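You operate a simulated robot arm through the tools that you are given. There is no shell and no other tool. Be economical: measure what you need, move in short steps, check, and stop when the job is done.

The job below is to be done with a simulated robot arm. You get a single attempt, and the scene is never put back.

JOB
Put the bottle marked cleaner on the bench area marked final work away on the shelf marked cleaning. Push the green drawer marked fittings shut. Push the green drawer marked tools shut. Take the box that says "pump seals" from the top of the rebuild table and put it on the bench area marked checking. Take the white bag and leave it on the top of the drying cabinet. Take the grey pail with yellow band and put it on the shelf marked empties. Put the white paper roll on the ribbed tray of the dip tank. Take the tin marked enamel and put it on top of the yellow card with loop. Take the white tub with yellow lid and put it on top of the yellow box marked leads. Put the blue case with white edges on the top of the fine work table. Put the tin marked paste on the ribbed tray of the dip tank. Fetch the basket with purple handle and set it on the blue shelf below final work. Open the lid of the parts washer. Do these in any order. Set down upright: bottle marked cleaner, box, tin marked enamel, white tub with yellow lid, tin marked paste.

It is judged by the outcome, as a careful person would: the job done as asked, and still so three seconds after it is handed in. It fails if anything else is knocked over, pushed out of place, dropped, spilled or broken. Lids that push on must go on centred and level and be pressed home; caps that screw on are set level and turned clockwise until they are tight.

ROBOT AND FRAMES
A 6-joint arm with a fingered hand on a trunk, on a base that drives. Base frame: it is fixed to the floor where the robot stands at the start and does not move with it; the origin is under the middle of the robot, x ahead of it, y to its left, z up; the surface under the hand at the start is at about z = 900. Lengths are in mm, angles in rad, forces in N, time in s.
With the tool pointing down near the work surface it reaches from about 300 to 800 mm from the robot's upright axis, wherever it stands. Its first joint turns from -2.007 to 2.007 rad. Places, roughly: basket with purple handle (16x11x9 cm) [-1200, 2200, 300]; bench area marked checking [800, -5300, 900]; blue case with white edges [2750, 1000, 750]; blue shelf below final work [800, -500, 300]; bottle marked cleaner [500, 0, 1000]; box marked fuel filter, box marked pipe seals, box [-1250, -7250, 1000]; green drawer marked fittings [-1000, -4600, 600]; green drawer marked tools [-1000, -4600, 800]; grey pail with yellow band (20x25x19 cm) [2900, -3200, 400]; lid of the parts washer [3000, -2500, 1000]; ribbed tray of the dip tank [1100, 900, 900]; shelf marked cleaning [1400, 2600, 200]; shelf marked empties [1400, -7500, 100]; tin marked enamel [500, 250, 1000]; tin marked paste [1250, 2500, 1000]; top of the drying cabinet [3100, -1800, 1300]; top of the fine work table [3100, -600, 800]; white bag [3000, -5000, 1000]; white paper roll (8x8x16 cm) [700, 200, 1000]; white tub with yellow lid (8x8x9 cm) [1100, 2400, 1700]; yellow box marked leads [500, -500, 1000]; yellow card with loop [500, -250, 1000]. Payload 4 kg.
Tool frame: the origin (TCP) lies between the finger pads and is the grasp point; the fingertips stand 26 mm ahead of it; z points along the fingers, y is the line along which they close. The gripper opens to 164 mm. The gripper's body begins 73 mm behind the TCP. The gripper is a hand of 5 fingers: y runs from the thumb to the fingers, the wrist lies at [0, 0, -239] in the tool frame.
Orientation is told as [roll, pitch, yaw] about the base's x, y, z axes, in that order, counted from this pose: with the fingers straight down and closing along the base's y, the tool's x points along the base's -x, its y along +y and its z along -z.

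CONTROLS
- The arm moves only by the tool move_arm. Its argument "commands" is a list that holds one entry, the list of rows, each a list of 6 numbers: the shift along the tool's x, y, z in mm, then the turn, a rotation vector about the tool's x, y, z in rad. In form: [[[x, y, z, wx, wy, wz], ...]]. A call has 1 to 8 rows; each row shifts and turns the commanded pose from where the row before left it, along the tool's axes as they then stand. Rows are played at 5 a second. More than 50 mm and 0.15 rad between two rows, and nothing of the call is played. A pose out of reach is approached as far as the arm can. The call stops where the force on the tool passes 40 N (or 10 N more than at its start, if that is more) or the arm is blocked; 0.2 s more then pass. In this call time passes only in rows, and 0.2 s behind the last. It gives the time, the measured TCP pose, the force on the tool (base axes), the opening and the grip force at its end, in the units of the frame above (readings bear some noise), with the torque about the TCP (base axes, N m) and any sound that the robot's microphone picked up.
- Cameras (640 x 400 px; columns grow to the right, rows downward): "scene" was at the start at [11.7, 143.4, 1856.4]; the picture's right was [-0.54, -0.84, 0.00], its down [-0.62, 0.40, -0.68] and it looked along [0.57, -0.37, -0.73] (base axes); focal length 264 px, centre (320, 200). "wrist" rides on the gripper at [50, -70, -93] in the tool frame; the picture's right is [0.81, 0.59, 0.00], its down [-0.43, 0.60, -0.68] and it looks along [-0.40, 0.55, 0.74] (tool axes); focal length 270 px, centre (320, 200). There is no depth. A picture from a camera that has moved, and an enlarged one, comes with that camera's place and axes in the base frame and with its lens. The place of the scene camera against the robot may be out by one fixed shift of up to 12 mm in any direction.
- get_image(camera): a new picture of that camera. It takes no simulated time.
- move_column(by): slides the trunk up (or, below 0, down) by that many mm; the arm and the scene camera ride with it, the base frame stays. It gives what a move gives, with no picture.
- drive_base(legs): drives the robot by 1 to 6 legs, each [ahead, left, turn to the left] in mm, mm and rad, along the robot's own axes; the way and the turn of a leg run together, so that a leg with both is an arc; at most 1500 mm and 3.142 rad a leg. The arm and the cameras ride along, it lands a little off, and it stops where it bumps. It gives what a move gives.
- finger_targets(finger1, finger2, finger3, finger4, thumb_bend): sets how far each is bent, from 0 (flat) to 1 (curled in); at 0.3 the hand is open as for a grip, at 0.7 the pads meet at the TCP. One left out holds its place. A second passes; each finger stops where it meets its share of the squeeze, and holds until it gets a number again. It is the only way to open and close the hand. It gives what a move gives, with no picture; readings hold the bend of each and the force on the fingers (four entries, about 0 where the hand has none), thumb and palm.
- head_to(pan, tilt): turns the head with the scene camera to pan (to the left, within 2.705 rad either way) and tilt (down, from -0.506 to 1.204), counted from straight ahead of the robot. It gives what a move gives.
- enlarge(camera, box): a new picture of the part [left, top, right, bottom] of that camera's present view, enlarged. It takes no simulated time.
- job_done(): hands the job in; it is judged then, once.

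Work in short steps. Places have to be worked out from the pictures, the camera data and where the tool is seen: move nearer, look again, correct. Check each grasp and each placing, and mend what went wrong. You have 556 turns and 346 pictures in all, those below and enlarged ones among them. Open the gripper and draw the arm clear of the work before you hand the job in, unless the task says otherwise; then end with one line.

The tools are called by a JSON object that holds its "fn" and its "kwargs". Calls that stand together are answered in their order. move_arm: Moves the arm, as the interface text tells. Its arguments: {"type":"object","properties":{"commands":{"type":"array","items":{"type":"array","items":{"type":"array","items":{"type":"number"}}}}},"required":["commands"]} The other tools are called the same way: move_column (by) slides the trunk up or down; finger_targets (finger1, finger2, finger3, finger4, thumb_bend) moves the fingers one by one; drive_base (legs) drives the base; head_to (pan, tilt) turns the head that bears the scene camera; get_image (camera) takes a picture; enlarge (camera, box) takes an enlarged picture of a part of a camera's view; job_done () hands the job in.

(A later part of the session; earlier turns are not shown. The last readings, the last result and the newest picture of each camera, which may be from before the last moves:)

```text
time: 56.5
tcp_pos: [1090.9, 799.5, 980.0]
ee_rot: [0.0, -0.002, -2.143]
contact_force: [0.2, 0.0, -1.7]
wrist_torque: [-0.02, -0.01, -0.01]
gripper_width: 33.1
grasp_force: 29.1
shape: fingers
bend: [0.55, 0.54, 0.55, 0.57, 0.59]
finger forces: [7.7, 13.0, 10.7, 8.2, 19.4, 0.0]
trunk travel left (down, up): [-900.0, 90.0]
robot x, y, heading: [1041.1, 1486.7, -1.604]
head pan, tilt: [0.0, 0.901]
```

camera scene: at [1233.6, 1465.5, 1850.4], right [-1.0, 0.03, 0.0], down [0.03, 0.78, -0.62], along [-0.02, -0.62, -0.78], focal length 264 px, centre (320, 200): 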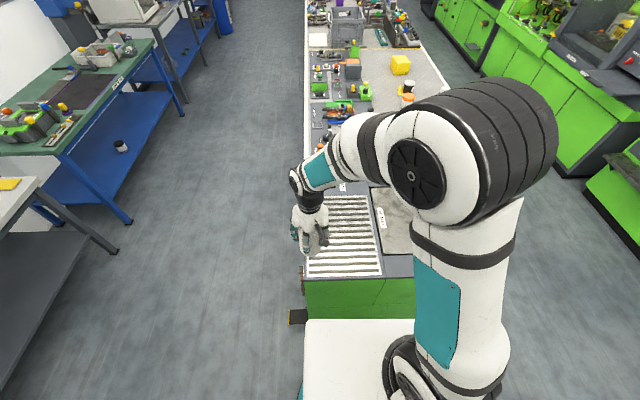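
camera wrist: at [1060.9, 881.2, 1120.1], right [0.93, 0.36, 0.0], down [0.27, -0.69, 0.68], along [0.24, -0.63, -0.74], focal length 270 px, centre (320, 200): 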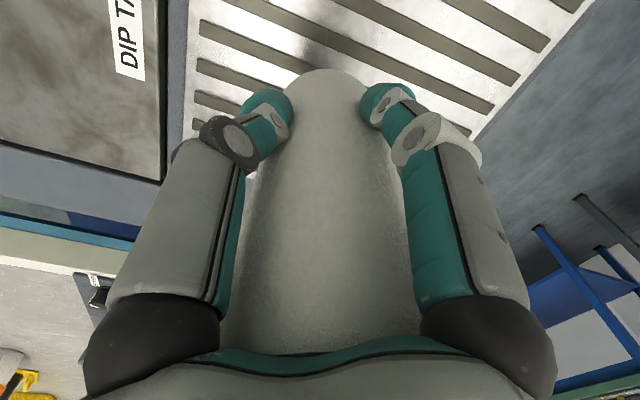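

Continuing down gently.

{"fn": "move_arm", "kwargs": {"commands": [[[0, 0, 3, 0, 0, 0], [0, 0, 3, 0, 0, 0], [0, 0, 3, 0, 0, 0], [0, 0, 2, 0, 0, 0]]]}}

{"fn": "get_image", "kwargs": {"camera": "wrist"}}

```text
time: 57.5
tcp_pos: [1091.5, 799.4, 968.6]
ee_rot: [-0.002, 0.001, -2.144]
contact_force: [-0.5, -0.4, -2.3]
wrist_torque: [0.01, -0.01, 0.01]
gripper_width: 32.8
grasp_force: 29.8
shape: fingers
bend: [0.55, 0.54, 0.55, 0.57, 0.59]
finger forces: [7.7, 13.1, 10.6, 8.4, 19.3, 0.0]
trunk travel left (down, up): [-900.0, 90.0]
robot x, y, heading: [1043.6, 1487.9, -1.602]
head pan, tilt: [0.0, 0.901]
```

```text
315 pictures are left
camera wrist: at [1060.3, 879.5, 1061.9], right [0.93, 0.36, 0.0], down [0.27, -0.69, 0.68], along [0.24, -0.63, -0.74], focal length 270 px, centre (320, 200)
```

wrist: 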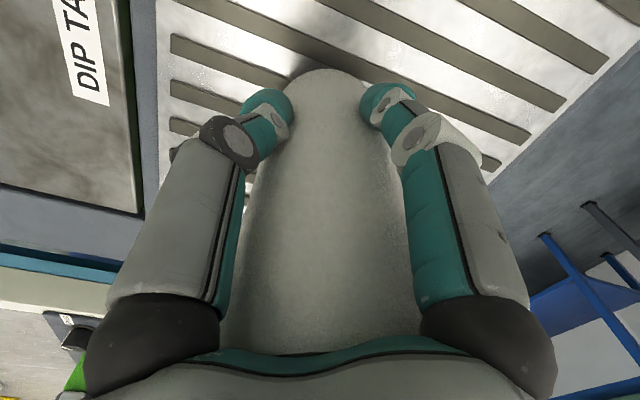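

The tray is lower than the bench. Continuing.

{"fn": "move_arm", "kwargs": {"commands": [[[0, 0, 5, 0, 0, 0], [0, 0, 4, 0, 0, 0], [0, 0, 4, 0, 0, 0], [0, 0, 4, 0, 0, 0], [0, 0, 4, 0, 0, 0]]]}}

```text
time: 58.7
tcp_pos: [1091.3, 799.4, 951.5]
ee_rot: [0.003, -0.004, -2.143]
contact_force: [-0.1, 2.3, 21.0]
wrist_torque: [0.12, 0.1, -0.04]
gripper_width: 33.1
grasp_force: 31.6
shape: fingers
bend: [0.55, 0.54, 0.55, 0.57, 0.59]
finger forces: [8.5, 14.4, 10.5, 8.7, 20.7, 1.1]
trunk travel left (down, up): [-900.0, 90.0]
robot x, y, heading: [1046.5, 1484.7, -1.601]
head pan, tilt: [0.0, 0.901]
```

Seated at TCP z≈951 (tray about 868). I release and rise straight up.

{"fn": "move_arm", "kwargs": {"commands": [[[0, 0, -2, 0, 0, 0]]]}}

{"fn": "finger_targets", "kwargs": {"finger1": 0.3, "finger2": 0.3, "finger3": 0.3, "finger4": 0.3, "thumb_bend": 0.3}}

{"fn": "move_arm", "kwargs": {"commands": [[[0, 0, -35, 0, 0, 0], [0, 0, -45, 0, 0, 0], [0, 0, -45, 0, 0, 0], [0, 0, -45, 0, 0, 0], [0, 0, -45, 0, 0, 0]]]}}

{"fn": "get_image", "kwargs": {"camera": "scene"}}

```text
time: 59.1
tcp_pos: [1090.1, 801.0, 950.1]
ee_rot: [0.002, -0.002, -2.143]
contact_force: [0.4, -0.4, 18.0]
wrist_torque: [-0.08, 0.07, 0.01]
gripper_width: 32.8
grasp_force: 32.0
shape: fingers
bend: [0.55, 0.54, 0.55, 0.57, 0.59]
finger forces: [8.1, 14.6, 11.2, 9.1, 20.2, 0.9]
trunk travel left (down, up): [-900.0, 90.0]
robot x, y, heading: [1042.2, 1483.9, -1.599]
head pan, tilt: [0.0, 0.901]
```

```text
time: 60.1
tcp_pos: [1091.9, 800.2, 950.5]
ee_rot: [0.001, 0.001, -2.142]
contact_force: [0.9, 0.7, 12.6]
wrist_torque: [-0.02, -0.07, 0.07]
gripper_width: 90.5
grasp_force: 6.7
shape: fingers
bend: [0.3, 0.3, 0.3, 0.3, 0.3]
finger forces: [0.1, 3.7, 0.2, 0.0, 0.1, 9.3]
trunk travel left (down, up): [-900.0, 90.0]
robot x, y, heading: [1044.1, 1483.6, -1.602]
head pan, tilt: [0.0, 0.901]
```

```text
time: 61.3
tcp_pos: [1092.7, 798.9, 1165.8]
ee_rot: [-0.001, 0.0, -2.142]
contact_force: [-0.2, 0.1, 0.5]
wrist_torque: [0.0, -0.01, 0.01]
gripper_width: 90.8
grasp_force: 0.1
shape: fingers
bend: [0.3, 0.3, 0.3, 0.3, 0.3]
finger forces: [0.0, 0.0, 0.0, 0.0, 0.0, 0.0]
trunk travel left (down, up): [-900.0, 90.0]
robot x, y, heading: [1042.3, 1486.6, -1.603]
head pan, tilt: [0.0, 0.901]
```

```text
314 pictures are left
camera scene: at [1233.5, 1466.9, 1850.3], right [-1.0, 0.03, 0.0], down [0.02, 0.78, -0.62], along [-0.02, -0.62, -0.78], focal length 264 px, centre (320, 200)
```

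scene: 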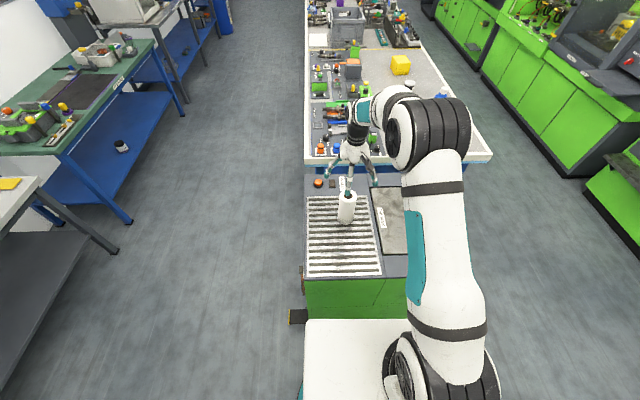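

The roll stands on the tray. I tuck the arm and turn around to face the shelving.

{"fn": "move_arm", "kwargs": {"commands": [[[37, -24, 0, 0, 0, 0], [37, -24, 0, 0, 0, 0], [37, -24, 0, 0, 0, 0], [37, -24, 0, 0, 0, 0], [37, -24, 0, 0, 0, 0], [37, -24, 0, 0, 0, 0]]]}}

{"fn": "drive_base", "kwargs": {"legs": [[0, 0, 3.14]]}}

{"fn": "head_to", "kwargs": {"pan": 0.0, "tilt": 0.4}}

{"fn": "get_image", "kwargs": {"camera": "scene"}}

```text
time: 62.7
tcp_pos: [1089.8, 1065.3, 1168.7]
ee_rot: [0.0, -0.002, -2.143]
contact_force: [0.3, -0.5, 0.0]
wrist_torque: [-0.03, -0.01, 0.01]
gripper_width: 90.6
grasp_force: 0.1
shape: fingers
bend: [0.3, 0.3, 0.3, 0.3, 0.3]
finger forces: [0.0, 0.0, 0.1, 0.0, 0.0, 0.0]
trunk travel left (down, up): [-900.0, 90.0]
robot x, y, heading: [1042.7, 1483.7, -1.603]
head pan, tilt: [0.0, 0.901]
```

```text
time: 70.4
tcp_pos: [999.4, 1909.0, 1167.3]
ee_rot: [-0.001, 0.0, 0.998]
contact_force: [0.9, 0.7, 1.5]
wrist_torque: [0.03, 0.0, 0.01]
gripper_width: 90.6
grasp_force: 0.1
shape: fingers
bend: [0.3, 0.3, 0.3, 0.3, 0.3]
finger forces: [0.0, 0.1, 0.0, 0.0, 0.0, 0.1]
trunk travel left (down, up): [-900.0, 90.0]
robot x, y, heading: [1045.0, 1485.4, 1.538]
head pan, tilt: [0.0, 0.901]
```

```text
time: 71.3
tcp_pos: [998.1, 1908.5, 1168.0]
ee_rot: [0.001, 0.0, 0.997]
contact_force: [-1.0, -0.2, 0.3]
wrist_torque: [-0.01, -0.01, -0.03]
gripper_width: 90.5
grasp_force: 0.0
shape: fingers
bend: [0.3, 0.3, 0.3, 0.3, 0.3]
finger forces: [0.0, 0.0, 0.0, 0.1, 0.1, 0.0]
trunk travel left (down, up): [-900.0, 90.0]
robot x, y, heading: [1044.2, 1484.8, 1.542]
head pan, tilt: [0.0, 0.4]
```

```text
313 pictures are left
camera scene: at [864.1, 1525.8, 1893.3], right [1.0, -0.03, 0.0], down [-0.01, -0.39, -0.92], along [0.03, 0.92, -0.39], focal length 264 px, centre (320, 200)
```

scene: 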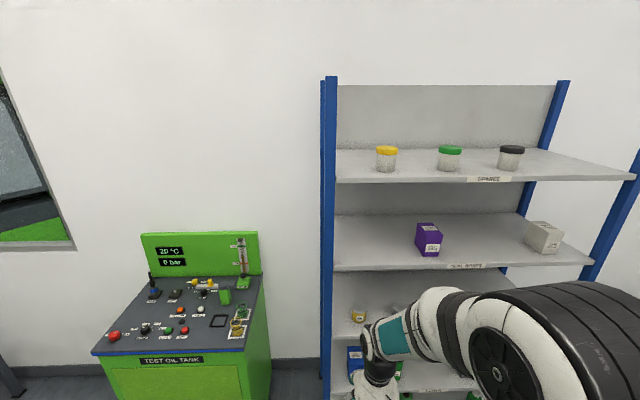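

Tubs stand on the top shelf. The arm hides the lower shelves, so I swing it to the robot's right and look lower.

{"fn": "move_arm", "kwargs": {"commands": [[[-24, -37, 0, 0, 0, 0], [-24, -37, 0, 0, 0, 0], [-24, -37, 0, 0, 0, 0], [-24, -37, 0, 0, 0, 0], [-24, -37, 0, 0, 0, 0], [-24, -37, 0, 0, 0, 0], [-24, -37, 0, 0, 0, 0], [-24, -37, 0, 0, 0, 0]]]}}

{"fn": "head_to", "kwargs": {"pan": -0.4, "tilt": 0.75}}

{"fn": "get_image", "kwargs": {"camera": "scene"}}

{"fn": "get_image", "kwargs": {"camera": "wrist"}}

```text
time: 73.2
tcp_pos: [1352.3, 1908.4, 1169.0]
ee_rot: [0.001, 0.002, 1.0]
contact_force: [0.7, 0.7, -0.8]
wrist_torque: [-0.03, 0.04, 0.05]
gripper_width: 90.6
grasp_force: 0.1
shape: fingers
bend: [0.3, 0.3, 0.3, 0.3, 0.3]
finger forces: [0.0, 0.0, 0.0, 0.0, 0.0, 0.1]
trunk travel left (down, up): [-900.0, 90.0]
robot x, y, heading: [1041.2, 1485.0, 1.539]
head pan, tilt: [0.0, 0.4]
```

```text
time: 74.0
tcp_pos: [1351.8, 1908.2, 1168.7]
ee_rot: [-0.001, 0.001, 0.998]
contact_force: [-0.6, 0.1, -0.6]
wrist_torque: [0.03, 0.02, 0.0]
gripper_width: 90.5
grasp_force: 0.0
shape: fingers
bend: [0.3, 0.3, 0.3, 0.3, 0.3]
finger forces: [0.1, 0.0, 0.0, 0.0, 0.1, 0.0]
trunk travel left (down, up): [-900.0, 90.0]
robot x, y, heading: [1043.1, 1485.6, 1.535]
head pan, tilt: [-0.4, 0.75]
```

```text
312 pictures are left
camera scene: at [896.1, 1508.6, 1862.4], right [0.91, -0.42, 0.0], down [-0.28, -0.62, -0.73], along [0.31, 0.66, -0.68], focal length 264 px, centre (320, 200)
```

scene: 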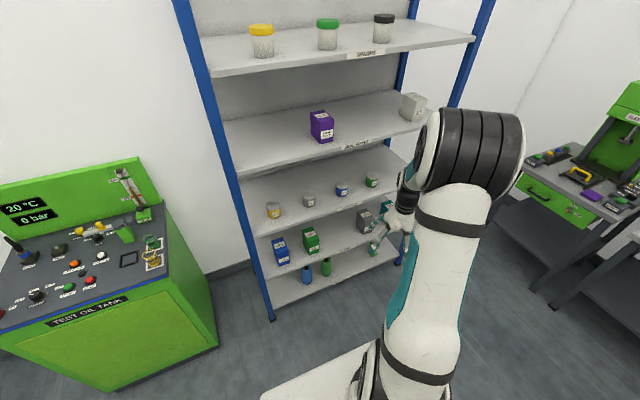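

```text
311 pictures are left
camera wrist: at [1382.3, 1827.2, 1262.7], right [-0.93, -0.36, 0.0], down [-0.27, 0.69, 0.68], along [-0.24, 0.63, -0.74], focal length 270 px, centre (320, 200)
```

wrist: 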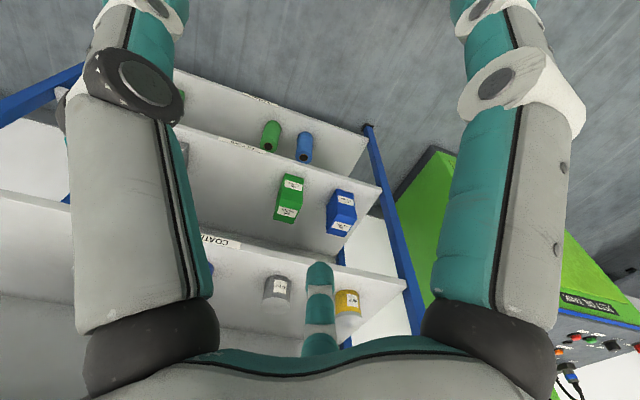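

Reading the tin labels and the shelf labels.

{"fn": "enlarge", "kwargs": {"camera": "scene", "box": [250, 160, 400, 230]}}

{"fn": "enlarge", "kwargs": {"camera": "scene", "box": [250, 210, 410, 310]}}

```text
4.27 times, centred on (325, 195) of scene
camera zoom: at [896.1, 1508.6, 1862.4], right [0.91, -0.42, 0.0], down [-0.28, -0.62, -0.73], along [0.31, 0.66, -0.68], focal length 1128 px, centre (299, 221)
```

zoom: 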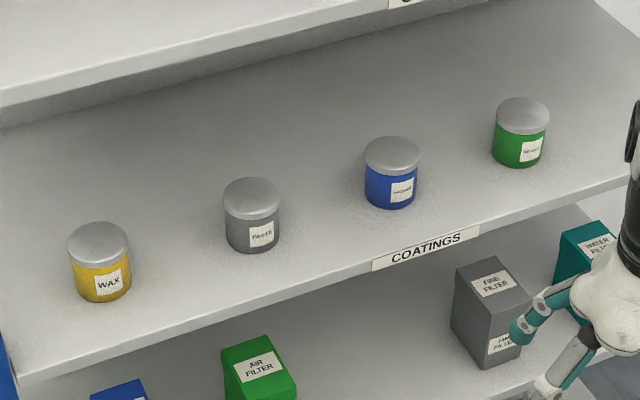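

```text
4.00 times, centred on (330, 260) of scene
camera zoom: at [896.1, 1508.6, 1862.4], right [0.91, -0.42, 0.0], down [-0.28, -0.62, -0.73], along [0.31, 0.66, -0.68], focal length 1058 px, centre (280, -40)
```

zoom: 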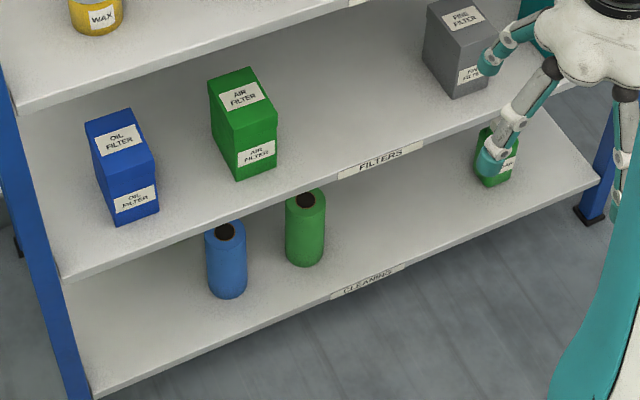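

Paste is the second tin on the COATINGS shelf, at about (1268, 2443), shelf height ≈895. I'll take it with the hand tilted 30° forward. First I set the yaw and tilt and retract here, clear of the shelf.

{"fn": "move_arm", "kwargs": {"commands": [[[0, 0, 0, 0, 0, 0.123], [0, 0, 0, 0, 0, 0.123], [0, 0, 0, 0, 0, 0.122], [0, 0, 0, -0.105, -0.0766, 0], [0, 0, 0, -0.105, -0.0766, 0], [0, 0, 0, -0.105, -0.0766, 0], [0, 0, 0, -0.105, -0.0766, 0]]]}}

```text
time: 75.6
tcp_pos: [1352.7, 1908.8, 1168.0]
ee_rot: [0.432, -0.297, 0.566]
contact_force: [-0.2, 0.2, 0.2]
wrist_torque: [0.0, -0.02, -0.01]
gripper_width: 90.8
grasp_force: 0.1
shape: fingers
bend: [0.3, 0.3, 0.3, 0.3, 0.3]
finger forces: [0.1, 0.0, 0.0, 0.0, 0.0, 0.1]
trunk travel left (down, up): [-900.0, 90.0]
robot x, y, heading: [1042.2, 1481.3, 1.544]
head pan, tilt: [-0.4, 0.75]
```

The orientation is as planned. I retract a little, lower the trunk 150, and drive to the shelf.

{"fn": "move_arm", "kwargs": {"commands": [[[36.5, 2, -11.4, 0, 0, 0], [36.5, 2, -11.4, 0, 0, 0], [36.5, 2, -11.4, 0, 0, 0]]]}}

{"fn": "move_column", "kwargs": {"by": -130}}

{"fn": "drive_base", "kwargs": {"legs": [[350, 0, 0.03]]}}

{"fn": "get_image", "kwargs": {"camera": "wrist"}}

{"fn": "get_image", "kwargs": {"camera": "scene"}}

```text
time: 76.4
tcp_pos: [1274.3, 1852.9, 1169.1]
ee_rot: [0.433, -0.297, 0.565]
contact_force: [-0.1, 0.0, 0.6]
wrist_torque: [-0.03, 0.01, 0.02]
gripper_width: 90.5
grasp_force: 0.0
shape: fingers
bend: [0.3, 0.3, 0.3, 0.3, 0.3]
finger forces: [0.0, 0.0, 0.0, 0.0, 0.0, 0.1]
out of reach, approached as far as the arm can: row 3
trunk travel left (down, up): [-900.0, 90.0]
robot x, y, heading: [1045.1, 1490.4, 1.538]
head pan, tilt: [-0.4, 0.75]
```

```text
time: 78.0
tcp_pos: [1273.7, 1852.5, 1039.3]
ee_rot: [0.434, -0.296, 0.565]
contact_force: [-0.4, 0.5, 0.2]
wrist_torque: [-0.03, -0.04, 0.02]
gripper_width: 90.6
grasp_force: 0.0
shape: fingers
bend: [0.3, 0.3, 0.3, 0.3, 0.3]
finger forces: [0.0, 0.0, 0.1, 0.0, 0.0, 0.0]
trunk travel left (down, up): [-770.0, 220.0]
robot x, y, heading: [1043.0, 1487.0, 1.539]
head pan, tilt: [-0.4, 0.75]
```

```text
time: 80.3
tcp_pos: [1273.0, 2219.9, 1039.7]
ee_rot: [0.432, -0.295, 0.59]
contact_force: [-0.4, -0.1, 0.4]
wrist_torque: [0.03, 0.02, 0.01]
gripper_width: 90.7
grasp_force: 0.0
shape: fingers
bend: [0.3, 0.3, 0.3, 0.3, 0.3]
finger forces: [0.2, 0.0, 0.0, 0.0, 0.0, 0.0]
trunk travel left (down, up): [-770.0, 220.0]
robot x, y, heading: [1049.2, 1846.4, 1.565]
head pan, tilt: [-0.4, 0.75]
```

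```text
308 pictures are left
camera wrist: at [1275.3, 2099.0, 1077.8], right [-1.0, -0.03, 0.0], down [-0.01, 0.3, 0.95], along [-0.03, 0.95, -0.3], focal length 270 px, centre (320, 200)
```

wrist: 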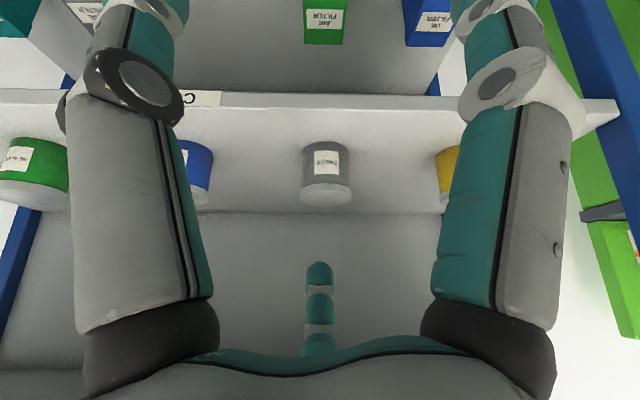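

```text
307 pictures are left
camera scene: at [902.4, 1867.9, 1732.3], right [0.92, -0.4, 0.0], down [-0.27, -0.63, -0.73], along [0.29, 0.67, -0.68], focal length 264 px, centre (320, 200)
```

scene: 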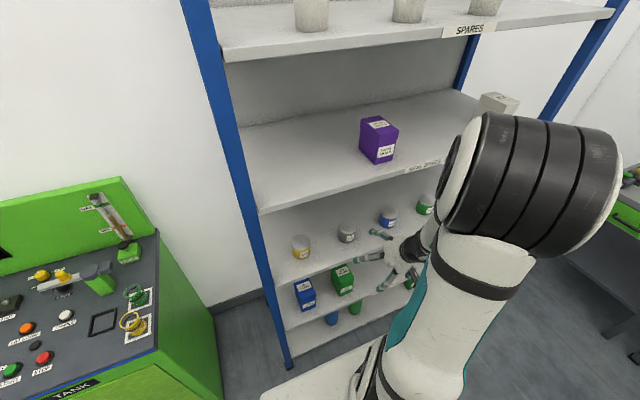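

The shelf edge is at y≈2346, z≈895, and the tin is at about (1256, 2445). I narrow the fingers and move in above the tin.

{"fn": "finger_targets", "kwargs": {"finger1": 0.44, "finger2": 0.44, "finger3": 0.44, "finger4": 0.44, "thumb_bend": 0.44}}

{"fn": "move_arm", "kwargs": {"commands": [[[-18.9, 29.8, 29.3, 0, 0, 0], [-18.9, 29.8, 29.3, 0, 0, 0], [-18.9, 29.8, 29.3, 0, 0, 0], [-18.9, 29.8, 29.3, 0, 0, 0]]]}}

{"fn": "get_image", "kwargs": {"camera": "wrist"}}

{"fn": "get_image", "kwargs": {"camera": "scene"}}

```text
time: 81.3
tcp_pos: [1271.5, 2220.5, 1039.2]
ee_rot: [0.434, -0.296, 0.59]
contact_force: [0.2, 0.0, -1.0]
wrist_torque: [0.01, -0.01, 0.02]
gripper_width: 57.8
grasp_force: 0.0
shape: fingers
bend: [0.44, 0.44, 0.44, 0.44, 0.44]
finger forces: [0.0, 0.0, 0.0, 0.1, 0.0, 0.0]
trunk travel left (down, up): [-770.0, 220.0]
robot x, y, heading: [1052.2, 1849.5, 1.563]
head pan, tilt: [-0.4, 0.75]
```

```text
time: 82.3
tcp_pos: [1257.6, 2402.1, 1006.7]
ee_rot: [0.433, -0.295, 0.59]
contact_force: [0.0, 0.6, -0.2]
wrist_torque: [-0.01, 0.01, 0.0]
gripper_width: 57.8
grasp_force: 0.0
shape: fingers
bend: [0.44, 0.44, 0.44, 0.44, 0.44]
finger forces: [0.1, 0.0, 0.0, 0.1, 0.0, 0.1]
trunk travel left (down, up): [-770.0, 220.0]
robot x, y, heading: [1048.0, 1850.8, 1.56]
head pan, tilt: [-0.4, 0.75]
```

```text
306 pictures are left
camera wrist: at [1260.7, 2279.5, 1045.1], right [-1.0, -0.03, 0.0], down [-0.01, 0.3, 0.95], along [-0.03, 0.95, -0.3], focal length 270 px, centre (320, 200)
```

wrist: 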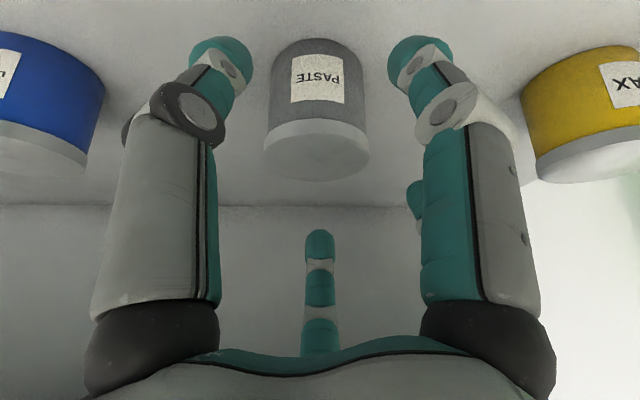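

```text
305 pictures are left
camera scene: at [902.5, 1868.3, 1732.3], right [0.92, -0.4, 0.0], down [-0.27, -0.63, -0.73], along [0.29, 0.67, -0.68], focal length 264 px, centre (320, 200)
```

scene: 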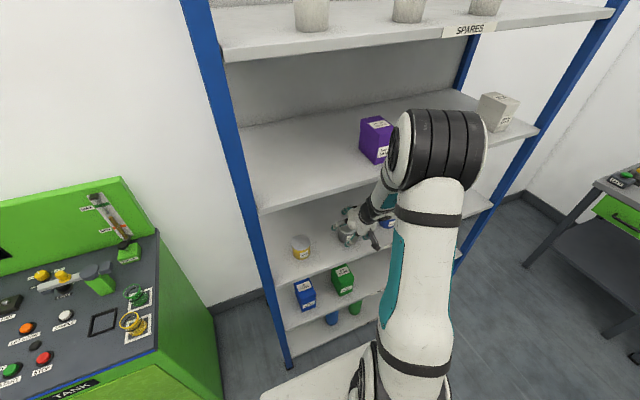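

Aligned laterally. I finish the forward move and go down to z≈950 around the tin.

{"fn": "move_arm", "kwargs": {"commands": [[[-16, 20.6, 22.9, 0, 0, 0], [7.3, -10, 21.7, 0, 0, 0], [7.3, -10, 21.7, 0, 0, 0]]]}}

{"fn": "get_image", "kwargs": {"camera": "wrist"}}

```text
time: 83.1
tcp_pos: [1259.9, 2435.5, 954.9]
ee_rot: [0.44, -0.304, 0.59]
contact_force: [4.3, -3.3, 31.2]
wrist_torque: [-1.08, -0.6, 0.12]
gripper_width: 55.3
grasp_force: 16.4
shape: fingers
bend: [0.45, 0.44, 0.44, 0.44, 0.45]
finger forces: [10.3, 0.0, 0.0, 0.0, 21.8, 0.1]
trunk travel left (down, up): [-770.0, 220.0]
robot x, y, heading: [1052.2, 1848.3, 1.561]
head pan, tilt: [-0.4, 0.75]
```

```text
304 pictures are left
camera wrist: at [1262.7, 2313.8, 992.7], right [-1.0, -0.03, 0.0], down [-0.01, 0.29, 0.96], along [-0.02, 0.96, -0.3], focal length 270 px, centre (320, 200)
```

wrist: 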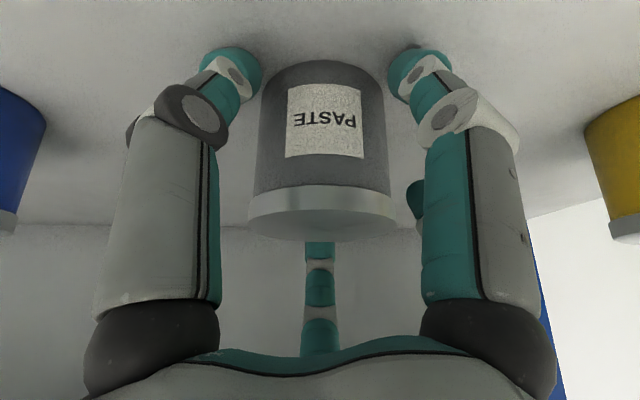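

The front fingertips touch the shelf. I raise 8 mm, narrow the fingers a bit, then settle again.

{"fn": "move_arm", "kwargs": {"commands": [[[-2.3, 3.2, -7, 0, 0, 0]]]}}

{"fn": "finger_targets", "kwargs": {"finger1": 0.51, "finger2": 0.49, "finger3": 0.49, "finger4": 0.49, "thumb_bend": 0.51}}

{"fn": "get_image", "kwargs": {"camera": "wrist"}}

```text
time: 83.5
tcp_pos: [1256.8, 2434.9, 955.7]
ee_rot: [0.432, -0.291, 0.591]
contact_force: [0.1, 0.0, 1.6]
wrist_torque: [-0.06, -0.03, 0.01]
gripper_width: 55.6
grasp_force: 0.7
shape: fingers
bend: [0.45, 0.44, 0.44, 0.44, 0.45]
finger forces: [0.3, 0.1, 0.1, 0.1, 1.4, 0.1]
trunk travel left (down, up): [-770.0, 220.0]
robot x, y, heading: [1048.4, 1849.7, 1.564]
head pan, tilt: [-0.4, 0.75]
```

```text
time: 84.5
tcp_pos: [1256.8, 2434.9, 958.2]
ee_rot: [0.432, -0.295, 0.589]
contact_force: [-0.3, -0.1, -0.2]
wrist_torque: [-0.01, -0.04, -0.01]
gripper_width: 41.2
grasp_force: 0.4
shape: fingers
bend: [0.5, 0.49, 0.49, 0.49, 0.51]
finger forces: [0.4, 0.0, 0.0, 0.1, 0.3, 0.0]
trunk travel left (down, up): [-770.0, 220.0]
robot x, y, heading: [1051.4, 1847.3, 1.565]
head pan, tilt: [-0.4, 0.75]
```

```text
303 pictures are left
camera wrist: at [1261.0, 2313.5, 996.9], right [-1.0, -0.03, 0.0], down [-0.01, 0.3, 0.95], along [-0.03, 0.95, -0.3], focal length 270 px, centre (320, 200)
```

wrist: 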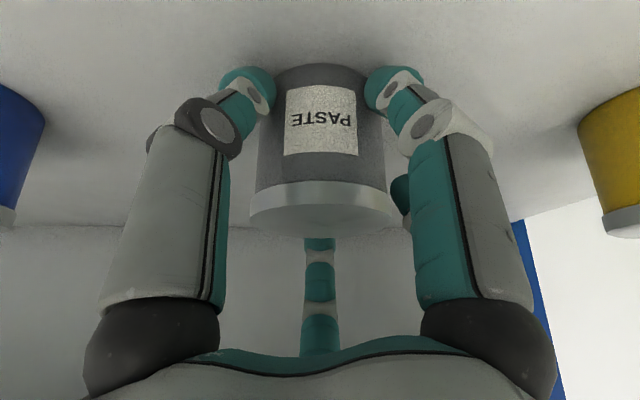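

Good envelope. I lower 6 mm and close.

{"fn": "move_arm", "kwargs": {"commands": [[[1.8, -2.4, 5.2, 0, 0, 0]]]}}

{"fn": "finger_targets", "kwargs": {"finger1": 0.7, "finger2": 0.7, "finger3": 0.7, "finger4": 0.7, "thumb_bend": 0.7}}

{"fn": "get_image", "kwargs": {"camera": "wrist"}}

```text
time: 84.9
tcp_pos: [1258.1, 2434.1, 953.2]
ee_rot: [0.433, -0.297, 0.59]
contact_force: [-0.4, -0.1, 0.4]
wrist_torque: [-0.02, 0.06, 0.04]
gripper_width: 40.7
grasp_force: 0.2
shape: fingers
bend: [0.51, 0.49, 0.49, 0.49, 0.51]
finger forces: [0.4, 0.0, 0.1, 0.0, 0.1, 0.0]
trunk travel left (down, up): [-770.0, 220.0]
robot x, y, heading: [1050.1, 1847.4, 1.563]
head pan, tilt: [-0.4, 0.75]
```

```text
time: 85.9
tcp_pos: [1258.0, 2433.7, 953.0]
ee_rot: [0.432, -0.296, 0.59]
contact_force: [1.3, -0.8, 1.8]
wrist_torque: [-0.14, -0.06, 0.01]
gripper_width: 35.9
grasp_force: 27.7
shape: fingers
bend: [0.54, 0.55, 0.52, 0.57, 0.57]
finger forces: [8.1, 10.4, 12.4, 8.5, 16.5, 0.0]
trunk travel left (down, up): [-770.0, 220.0]
robot x, y, heading: [1048.3, 1844.7, 1.564]
head pan, tilt: [-0.4, 0.75]
```

```text
302 pictures are left
camera wrist: at [1261.3, 2312.7, 991.2], right [-1.0, -0.03, 0.0], down [-0.01, 0.3, 0.95], along [-0.03, 0.95, -0.3], focal length 270 px, centre (320, 200)
```

wrist: 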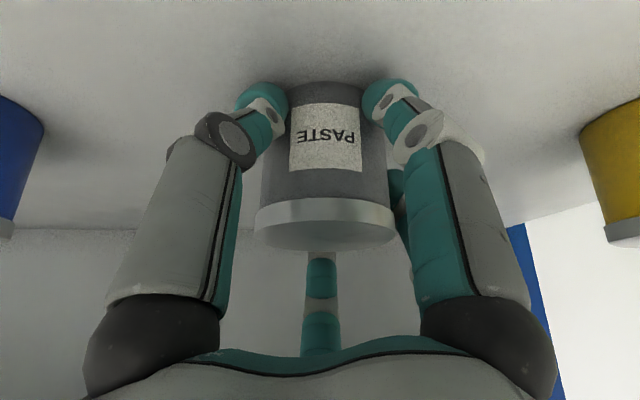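

Gripped. Lift 20 mm and check whether the tin stays upright.

{"fn": "move_arm", "kwargs": {"commands": [[[-5.8, 8, -17.4, 0, 0, 0]]]}}

{"fn": "get_image", "kwargs": {"camera": "wrist"}}

```text
time: 86.3
tcp_pos: [1257.1, 2434.6, 972.2]
ee_rot: [0.432, -0.297, 0.59]
contact_force: [-0.6, -0.2, -2.8]
wrist_torque: [-0.05, -0.01, 0.02]
gripper_width: 35.8
grasp_force: 26.3
shape: fingers
bend: [0.54, 0.55, 0.52, 0.57, 0.57]
finger forces: [7.7, 10.5, 11.6, 8.5, 15.2, 0.0]
trunk travel left (down, up): [-770.0, 220.0]
robot x, y, heading: [1052.1, 1844.4, 1.561]
head pan, tilt: [-0.4, 0.75]
```

```text
301 pictures are left
camera wrist: at [1261.0, 2312.3, 1011.0], right [-1.0, -0.03, 0.0], down [-0.01, 0.3, 0.95], along [-0.03, 0.95, -0.3], focal length 270 px, centre (320, 200)
```

wrist: 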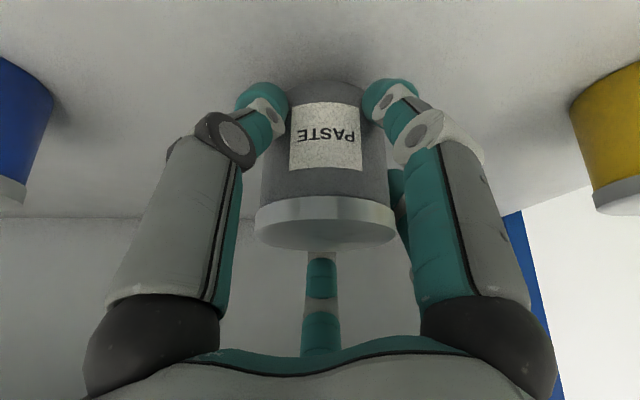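

It stays upright. I retract out of the shelf, raise the trunk, back off and turn to the tank.

{"fn": "move_arm", "kwargs": {"commands": [[[18.9, -24.3, -21.8, 0, 0, 0], [18.9, -24.3, -21.8, 0, 0, 0], [18.9, -24.3, -21.8, 0, 0, 0], [18.9, -24.3, -21.8, 0, 0, 0]]]}}

{"fn": "drive_base", "kwargs": {"legs": [[-360, 0, 0], [0, 0, -3.14]]}}

{"fn": "move_column", "kwargs": {"by": 60}}

{"fn": "head_to", "kwargs": {"pan": -0.2, "tilt": 0.9}}

{"fn": "get_image", "kwargs": {"camera": "scene"}}

{"fn": "get_image", "kwargs": {"camera": "wrist"}}

```text
time: 87.3
tcp_pos: [1256.4, 2284.1, 988.3]
ee_rot: [0.434, -0.297, 0.59]
contact_force: [1.3, -0.9, -1.9]
wrist_torque: [-0.05, 0.0, 0.0]
gripper_width: 36.0
grasp_force: 26.3
shape: fingers
bend: [0.54, 0.55, 0.52, 0.57, 0.57]
finger forces: [7.7, 10.2, 11.7, 8.4, 15.2, 0.1]
trunk travel left (down, up): [-770.0, 220.0]
robot x, y, heading: [1048.0, 1847.0, 1.57]
head pan, tilt: [-0.4, 0.75]
```

```text
time: 96.9
tcp_pos: [869.6, 1029.7, 989.3]
ee_rot: [0.433, -0.294, -2.494]
contact_force: [0.3, 0.4, -1.5]
wrist_torque: [0.01, -0.02, -0.02]
gripper_width: 35.1
grasp_force: 26.1
shape: fingers
bend: [0.54, 0.55, 0.52, 0.57, 0.57]
finger forces: [6.9, 10.2, 11.5, 8.3, 15.0, 0.1]
trunk travel left (down, up): [-770.0, 220.0]
robot x, y, heading: [1047.8, 1478.4, -1.519]
head pan, tilt: [-0.4, 0.75]
```

```text
time: 97.9
tcp_pos: [868.5, 1031.0, 1049.4]
ee_rot: [0.432, -0.294, -2.492]
contact_force: [0.3, 0.0, -1.8]
wrist_torque: [0.05, 0.02, -0.04]
gripper_width: 35.2
grasp_force: 26.0
shape: fingers
bend: [0.54, 0.55, 0.52, 0.57, 0.57]
finger forces: [6.9, 10.3, 11.5, 8.3, 15.1, 0.1]
trunk travel left (down, up): [-830.0, 160.0]
robot x, y, heading: [1051.1, 1478.5, -1.513]
head pan, tilt: [-0.4, 0.75]
```

```text
time: 98.6
tcp_pos: [869.1, 1029.9, 1048.5]
ee_rot: [0.434, -0.295, -2.492]
contact_force: [0.4, 0.3, -2.1]
wrist_torque: [0.03, -0.01, -0.02]
gripper_width: 34.9
grasp_force: 25.6
shape: fingers
bend: [0.54, 0.55, 0.52, 0.57, 0.57]
finger forces: [6.9, 10.2, 11.6, 8.3, 14.9, 0.0]
trunk travel left (down, up): [-830.0, 160.0]
robot x, y, heading: [1047.9, 1477.3, -1.518]
head pan, tilt: [-0.201, 0.901]
```

```text
300 pictures are left
camera scene: at [1223.7, 1474.5, 1780.4], right [-0.99, 0.15, 0.0], down [0.12, 0.77, -0.62], along [-0.09, -0.61, -0.78], focal length 264 px, centre (320, 200)
```

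scene: 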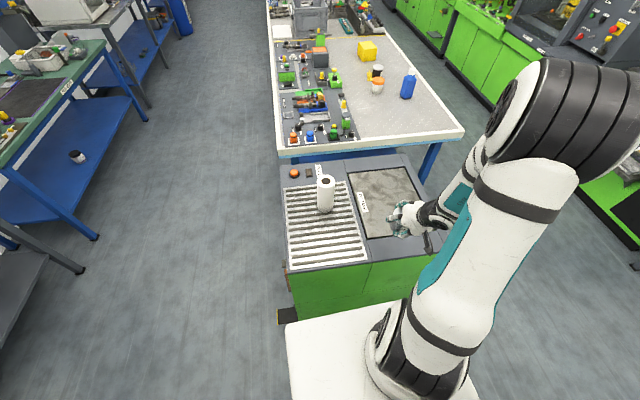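

```text
299 pictures are left
camera wrist: at [859.3, 1151.0, 1086.6], right [1.0, 0.09, 0.0], down [0.03, -0.3, 0.95], along [0.08, -0.95, -0.3], focal length 270 px, centre (320, 200)
```

wrist: 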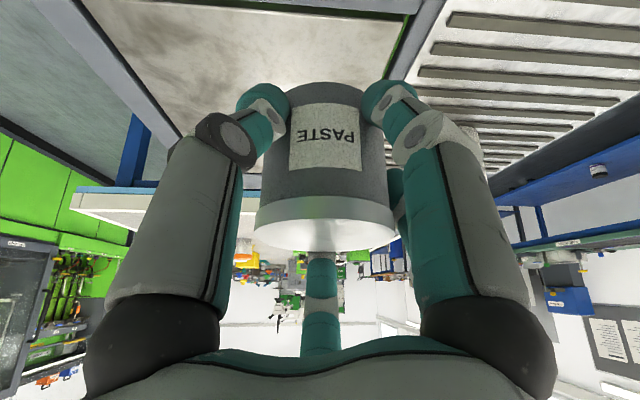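

The tray's near half is free. I move the tin over (1095, 970) and descend most of the way.

{"fn": "move_arm", "kwargs": {"commands": [[[27.5, 37, 7.9, 0, 0, 0], [27.5, 37, 7.9, 0, 0, 0], [27.5, 37, 7.9, 0, 0, 0], [27.5, 37, 7.9, 0, 0, 0], [27.5, 37, 7.9, 0, 0, 0], [13.1, -18, 39.1, 0, 0, 0], [13.1, -18, 39.1, 0, 0, 0]]]}}

{"fn": "get_image", "kwargs": {"camera": "scene"}}

{"fn": "get_image", "kwargs": {"camera": "wrist"}}

```text
time: 100.2
tcp_pos: [1064.7, 960.9, 1082.5]
ee_rot: [0.428, -0.286, -2.489]
contact_force: [0.3, 0.1, -2.8]
wrist_torque: [0.04, -0.01, 0.01]
gripper_width: 35.0
grasp_force: 26.0
shape: fingers
bend: [0.54, 0.55, 0.52, 0.57, 0.57]
finger forces: [6.9, 10.3, 11.4, 8.3, 15.0, 0.0]
out of reach, approached as far as the arm can: row 1, 2, 3, 4, 5, 6, 7
trunk travel left (down, up): [-830.0, 160.0]
robot x, y, heading: [1048.0, 1479.9, -1.521]
head pan, tilt: [-0.201, 0.901]
```

```text
298 pictures are left
camera scene: at [1224.4, 1474.5, 1780.3], right [-0.99, 0.15, 0.0], down [0.12, 0.78, -0.62], along [-0.09, -0.61, -0.78], focal length 264 px, centre (320, 200)
```

scene: 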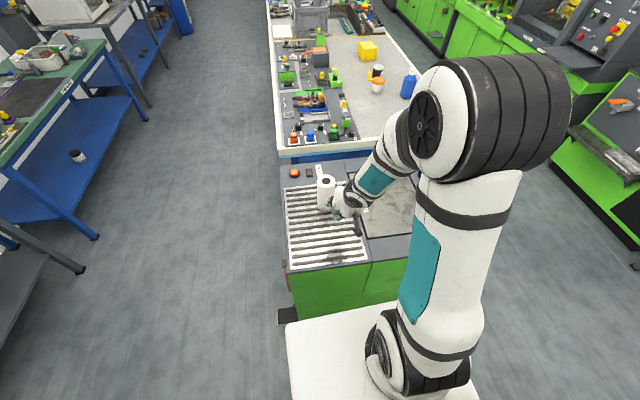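

```text
297 pictures are left
camera wrist: at [1054.7, 1081.5, 1121.9], right [1.0, 0.09, 0.01], down [0.02, -0.31, 0.95], along [0.09, -0.95, -0.31], focal length 270 px, centre (320, 200)
```

wrist: 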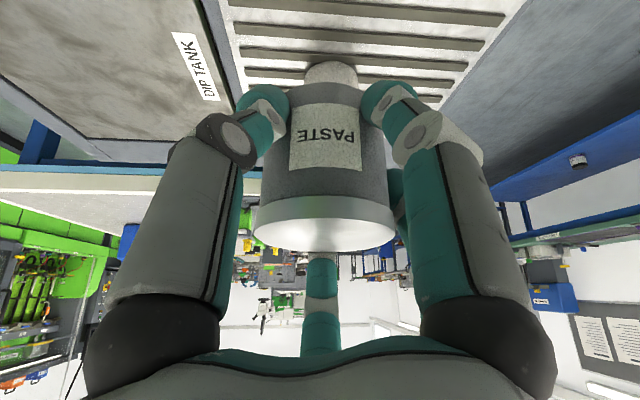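

The tilted pose is too close-in for the arm. I back the robot 160 mm and then reach further forward.

{"fn": "drive_base", "kwargs": {"legs": [[-160, 0, -0.05]]}}

```text
time: 101.7
tcp_pos: [1033.8, 1122.0, 1082.8]
ee_rot: [0.43, -0.285, -2.537]
contact_force: [0.0, 0.4, -1.1]
wrist_torque: [0.04, 0.0, 0.0]
gripper_width: 34.9
grasp_force: 25.5
shape: fingers
bend: [0.54, 0.55, 0.52, 0.57, 0.57]
finger forces: [6.8, 10.2, 11.4, 8.3, 15.0, 0.0]
trunk travel left (down, up): [-830.0, 160.0]
robot x, y, heading: [1044.8, 1638.6, -1.568]
head pan, tilt: [-0.201, 0.901]
```

Now extend forward over the tray.

{"fn": "move_arm", "kwargs": {"commands": [[[-5.7, 31, 28.1, 0, 0, 0], [-5.7, 31, 28.1, 0, 0, 0], [-5.7, 31, 28.1, 0, 0, 0], [-5.7, 31, 28.1, 0, 0, 0]]]}}

{"fn": "get_image", "kwargs": {"camera": "scene"}}

```text
time: 102.7
tcp_pos: [1099.1, 973.1, 1032.8]
ee_rot: [0.433, -0.296, -2.544]
contact_force: [0.4, -0.5, -2.5]
wrist_torque: [0.03, -0.01, 0.03]
gripper_width: 35.0
grasp_force: 25.4
shape: fingers
bend: [0.54, 0.55, 0.52, 0.57, 0.58]
finger forces: [6.8, 10.3, 11.5, 8.1, 15.0, 0.0]
out of reach, approached as far as the arm can: row 4
trunk travel left (down, up): [-830.0, 160.0]
robot x, y, heading: [1045.1, 1642.8, -1.574]
head pan, tilt: [-0.201, 0.901]
```

```text
296 pictures are left
camera scene: at [1219.8, 1624.2, 1780.3], right [-0.98, 0.2, 0.0], down [0.15, 0.77, -0.62], along [-0.12, -0.61, -0.78], focal length 264 px, centre (320, 200)
```

scene: 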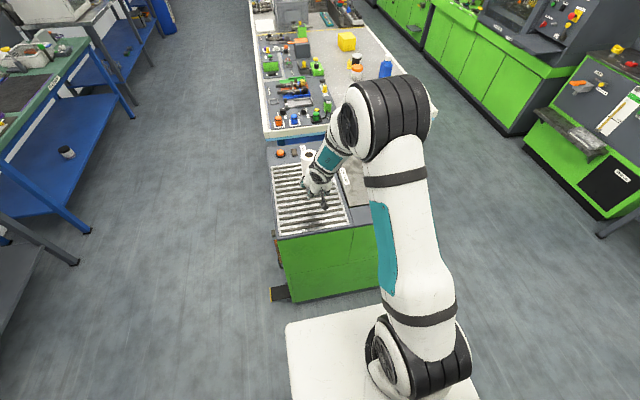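

Position is good, so I use the trunk to lower the tin most of the way.

{"fn": "move_column", "kwargs": {"by": -90}}

{"fn": "get_image", "kwargs": {"camera": "wrist"}}

{"fn": "enlarge", "kwargs": {"camera": "scene", "box": [250, 110, 410, 250]}}

```text
time: 103.9
tcp_pos: [1098.2, 974.0, 942.1]
ee_rot: [0.434, -0.297, -2.544]
contact_force: [0.3, 0.5, -2.7]
wrist_torque: [0.01, 0.02, 0.01]
gripper_width: 34.8
grasp_force: 25.7
shape: fingers
bend: [0.54, 0.55, 0.52, 0.57, 0.58]
finger forces: [6.8, 10.4, 11.2, 8.2, 15.0, 0.1]
trunk travel left (down, up): [-740.0, 250.0]
robot x, y, heading: [1044.8, 1638.8, -1.569]
head pan, tilt: [-0.201, 0.901]
```

```text
295 pictures are left
camera wrist: at [1094.7, 1094.4, 981.7], right [1.0, 0.03, 0.0], down [0.01, -0.3, 0.95], along [0.03, -0.95, -0.3], focal length 270 px, centre (320, 200)
```

wrist: 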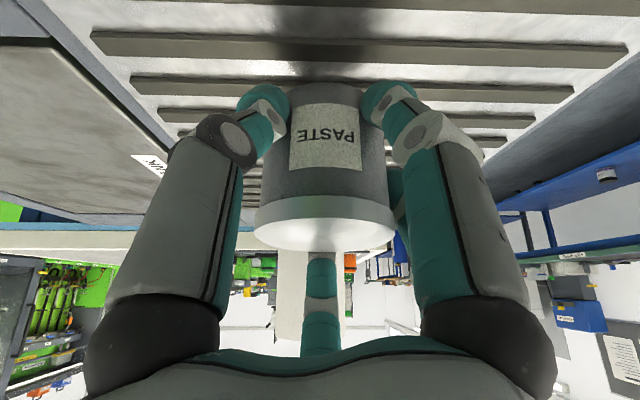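

```text
2.86 times, centred on (330, 180) of scene
camera zoom: at [1219.1, 1625.6, 1690.4], right [-0.98, 0.2, 0.0], down [0.16, 0.77, -0.62], along [-0.12, -0.61, -0.78], focal length 756 px, centre (291, 257)
```

zoom: 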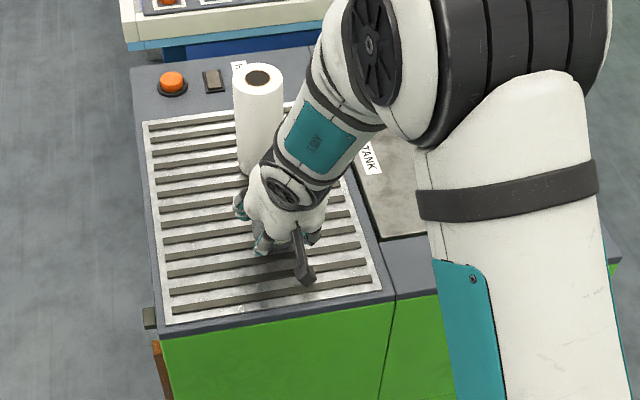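

Over free ribs. Lowering in small steps.

{"fn": "move_arm", "kwargs": {"commands": [[[1.2, -1.6, 3.5, 0, 0, 0], [1.2, -1.6, 3.5, 0, 0, 0], [0.9, -1.2, 2.6, 0, 0, 0]]]}}

```text
time: 104.7
tcp_pos: [1098.8, 974.7, 932.2]
ee_rot: [0.433, -0.296, -2.545]
contact_force: [-0.4, -0.1, -2.3]
wrist_torque: [0.03, -0.06, -0.03]
gripper_width: 34.9
grasp_force: 25.3
shape: fingers
bend: [0.54, 0.55, 0.52, 0.57, 0.58]
finger forces: [6.8, 10.3, 11.4, 8.1, 15.1, 0.0]
trunk travel left (down, up): [-740.0, 250.0]
robot x, y, heading: [1044.3, 1638.1, -1.566]
head pan, tilt: [-0.201, 0.901]
```

Still free; continue.

{"fn": "move_arm", "kwargs": {"commands": [[[0.9, -1.2, 2.6, 0, 0, 0], [0.9, -1.2, 2.6, 0, 0, 0], [0.6, -0.8, 1.7, 0, 0, 0], [0.6, -0.8, 1.7, 0, 0, 0]]]}}

```text
time: 105.7
tcp_pos: [1098.9, 973.8, 921.8]
ee_rot: [0.434, -0.294, -2.546]
contact_force: [-0.5, -1.0, -2.1]
wrist_torque: [-0.01, -0.02, 0.02]
gripper_width: 34.9
grasp_force: 26.1
shape: fingers
bend: [0.54, 0.55, 0.52, 0.57, 0.58]
finger forces: [6.8, 10.3, 11.3, 8.3, 15.0, 0.1]
trunk travel left (down, up): [-740.0, 250.0]
robot x, y, heading: [1043.4, 1640.3, -1.567]
head pan, tilt: [-0.201, 0.901]
```

Still no contact; further small steps.

{"fn": "move_arm", "kwargs": {"commands": [[[0.6, -0.8, 1.7, 0, 0, 0], [0.6, -0.8, 1.7, 0, 0, 0], [0.6, -0.8, 1.7, 0, 0, 0], [0.6, -0.8, 1.7, 0, 0, 0]]]}}

{"fn": "get_image", "kwargs": {"camera": "wrist"}}

```text
time: 106.7
tcp_pos: [1097.8, 975.1, 917.0]
ee_rot: [0.439, -0.302, -2.547]
contact_force: [-3.0, 3.9, 26.7]
wrist_torque: [0.72, 0.29, 0.11]
gripper_width: 34.6
grasp_force: 34.4
shape: fingers
bend: [0.55, 0.54, 0.5, 0.57, 0.58]
finger forces: [10.5, 11.0, 16.0, 8.1, 22.9, 0.0]
trunk travel left (down, up): [-740.0, 250.0]
robot x, y, heading: [1044.1, 1636.9, -1.566]
head pan, tilt: [-0.201, 0.901]
```

```text
293 pictures are left
camera wrist: at [1094.1, 1095.6, 955.5], right [1.0, 0.03, 0.0], down [0.01, -0.3, 0.95], along [0.03, -0.95, -0.3], focal length 270 px, centre (320, 200)
```

wrist: 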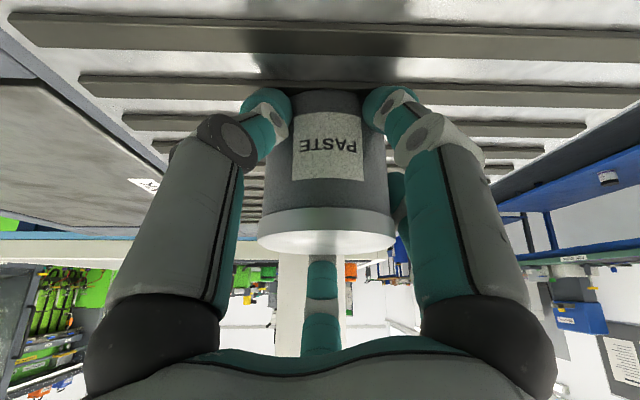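

Contact with the ribs. I ease 2 mm up and release gently.

{"fn": "move_arm", "kwargs": {"commands": [[[-0.5, 0.7, -1.6, 0, 0, 0]]]}}

{"fn": "finger_targets", "kwargs": {"finger1": 0.48, "finger2": 0.46, "finger3": 0.44, "finger4": 0.47, "thumb_bend": 0.49}}

{"fn": "get_image", "kwargs": {"camera": "wrist"}}

```text
time: 107.1
tcp_pos: [1098.2, 975.3, 917.4]
ee_rot: [0.436, -0.299, -2.544]
contact_force: [-5.5, 1.6, 26.2]
wrist_torque: [0.52, 0.4, 0.11]
gripper_width: 34.2
grasp_force: 33.4
shape: fingers
bend: [0.55, 0.54, 0.5, 0.57, 0.58]
finger forces: [9.8, 11.0, 16.1, 8.3, 22.0, 0.0]
trunk travel left (down, up): [-740.0, 250.0]
robot x, y, heading: [1041.1, 1641.1, -1.565]
head pan, tilt: [-0.201, 0.901]
```

```text
time: 108.1
tcp_pos: [1100.4, 974.4, 915.4]
ee_rot: [0.435, -0.296, -2.545]
contact_force: [2.7, -0.4, 15.2]
wrist_torque: [0.19, -0.16, -0.03]
gripper_width: 35.5
grasp_force: 7.7
shape: fingers
bend: [0.52, 0.46, 0.44, 0.47, 0.52]
finger forces: [7.8, 0.0, 0.1, 0.0, 7.8, 0.1]
trunk travel left (down, up): [-740.0, 250.0]
robot x, y, heading: [1042.0, 1640.1, -1.575]
head pan, tilt: [-0.201, 0.901]
```

```text
292 pictures are left
camera wrist: at [1095.4, 1095.9, 954.7], right [1.0, 0.03, 0.0], down [0.01, -0.3, 0.95], along [0.03, -0.95, -0.3], focal length 270 px, centre (320, 200)
```

wrist: 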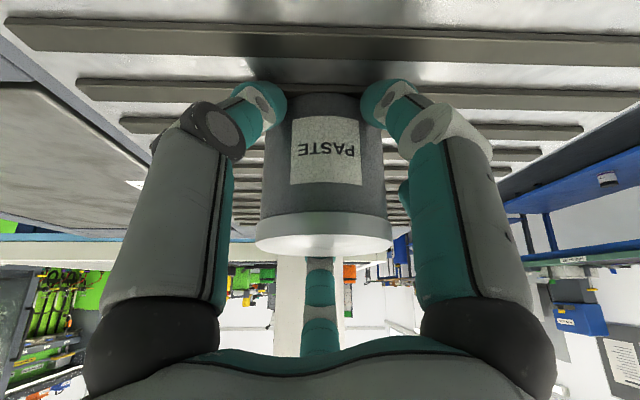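

The back fingers are free and the front ones rest on a rib. I rise a little, then open more and rise clear.

{"fn": "move_arm", "kwargs": {"commands": [[[-0.9, 1.2, -2.6, 0, 0, 0]]]}}

{"fn": "finger_targets", "kwargs": {"finger1": 0.42, "finger2": 0.4, "finger3": 0.4, "finger4": 0.4, "thumb_bend": 0.42}}

{"fn": "get_image", "kwargs": {"camera": "wrist"}}

```text
time: 108.5
tcp_pos: [1098.8, 975.4, 918.9]
ee_rot: [0.434, -0.298, -2.544]
contact_force: [0.8, -3.5, 7.8]
wrist_torque: [0.04, -0.01, -0.03]
gripper_width: 39.7
grasp_force: 4.0
shape: fingers
bend: [0.51, 0.46, 0.44, 0.47, 0.51]
finger forces: [3.2, 0.0, 0.1, 0.1, 4.7, 0.0]
trunk travel left (down, up): [-740.0, 250.0]
robot x, y, heading: [1043.3, 1635.9, -1.57]
head pan, tilt: [-0.201, 0.901]
```

```text
time: 109.5
tcp_pos: [1098.9, 975.2, 920.8]
ee_rot: [0.437, -0.299, -2.547]
contact_force: [-2.4, -7.3, 25.5]
wrist_torque: [0.22, 0.29, 0.22]
gripper_width: 48.6
grasp_force: 13.5
shape: fingers
bend: [0.46, 0.4, 0.4, 0.4, 0.47]
finger forces: [10.4, 0.0, 0.0, 0.0, 15.7, 0.0]
trunk travel left (down, up): [-740.0, 250.0]
robot x, y, heading: [1042.2, 1637.5, -1.569]
head pan, tilt: [-0.201, 0.901]
```

```text
291 pictures are left
camera wrist: at [1094.7, 1095.0, 958.6], right [1.0, 0.03, 0.0], down [0.01, -0.3, 0.95], along [0.03, -0.95, -0.3], focal length 270 px, centre (320, 200)
```

wrist: 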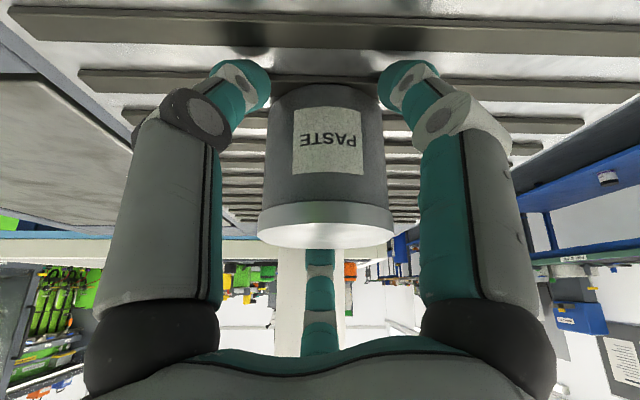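

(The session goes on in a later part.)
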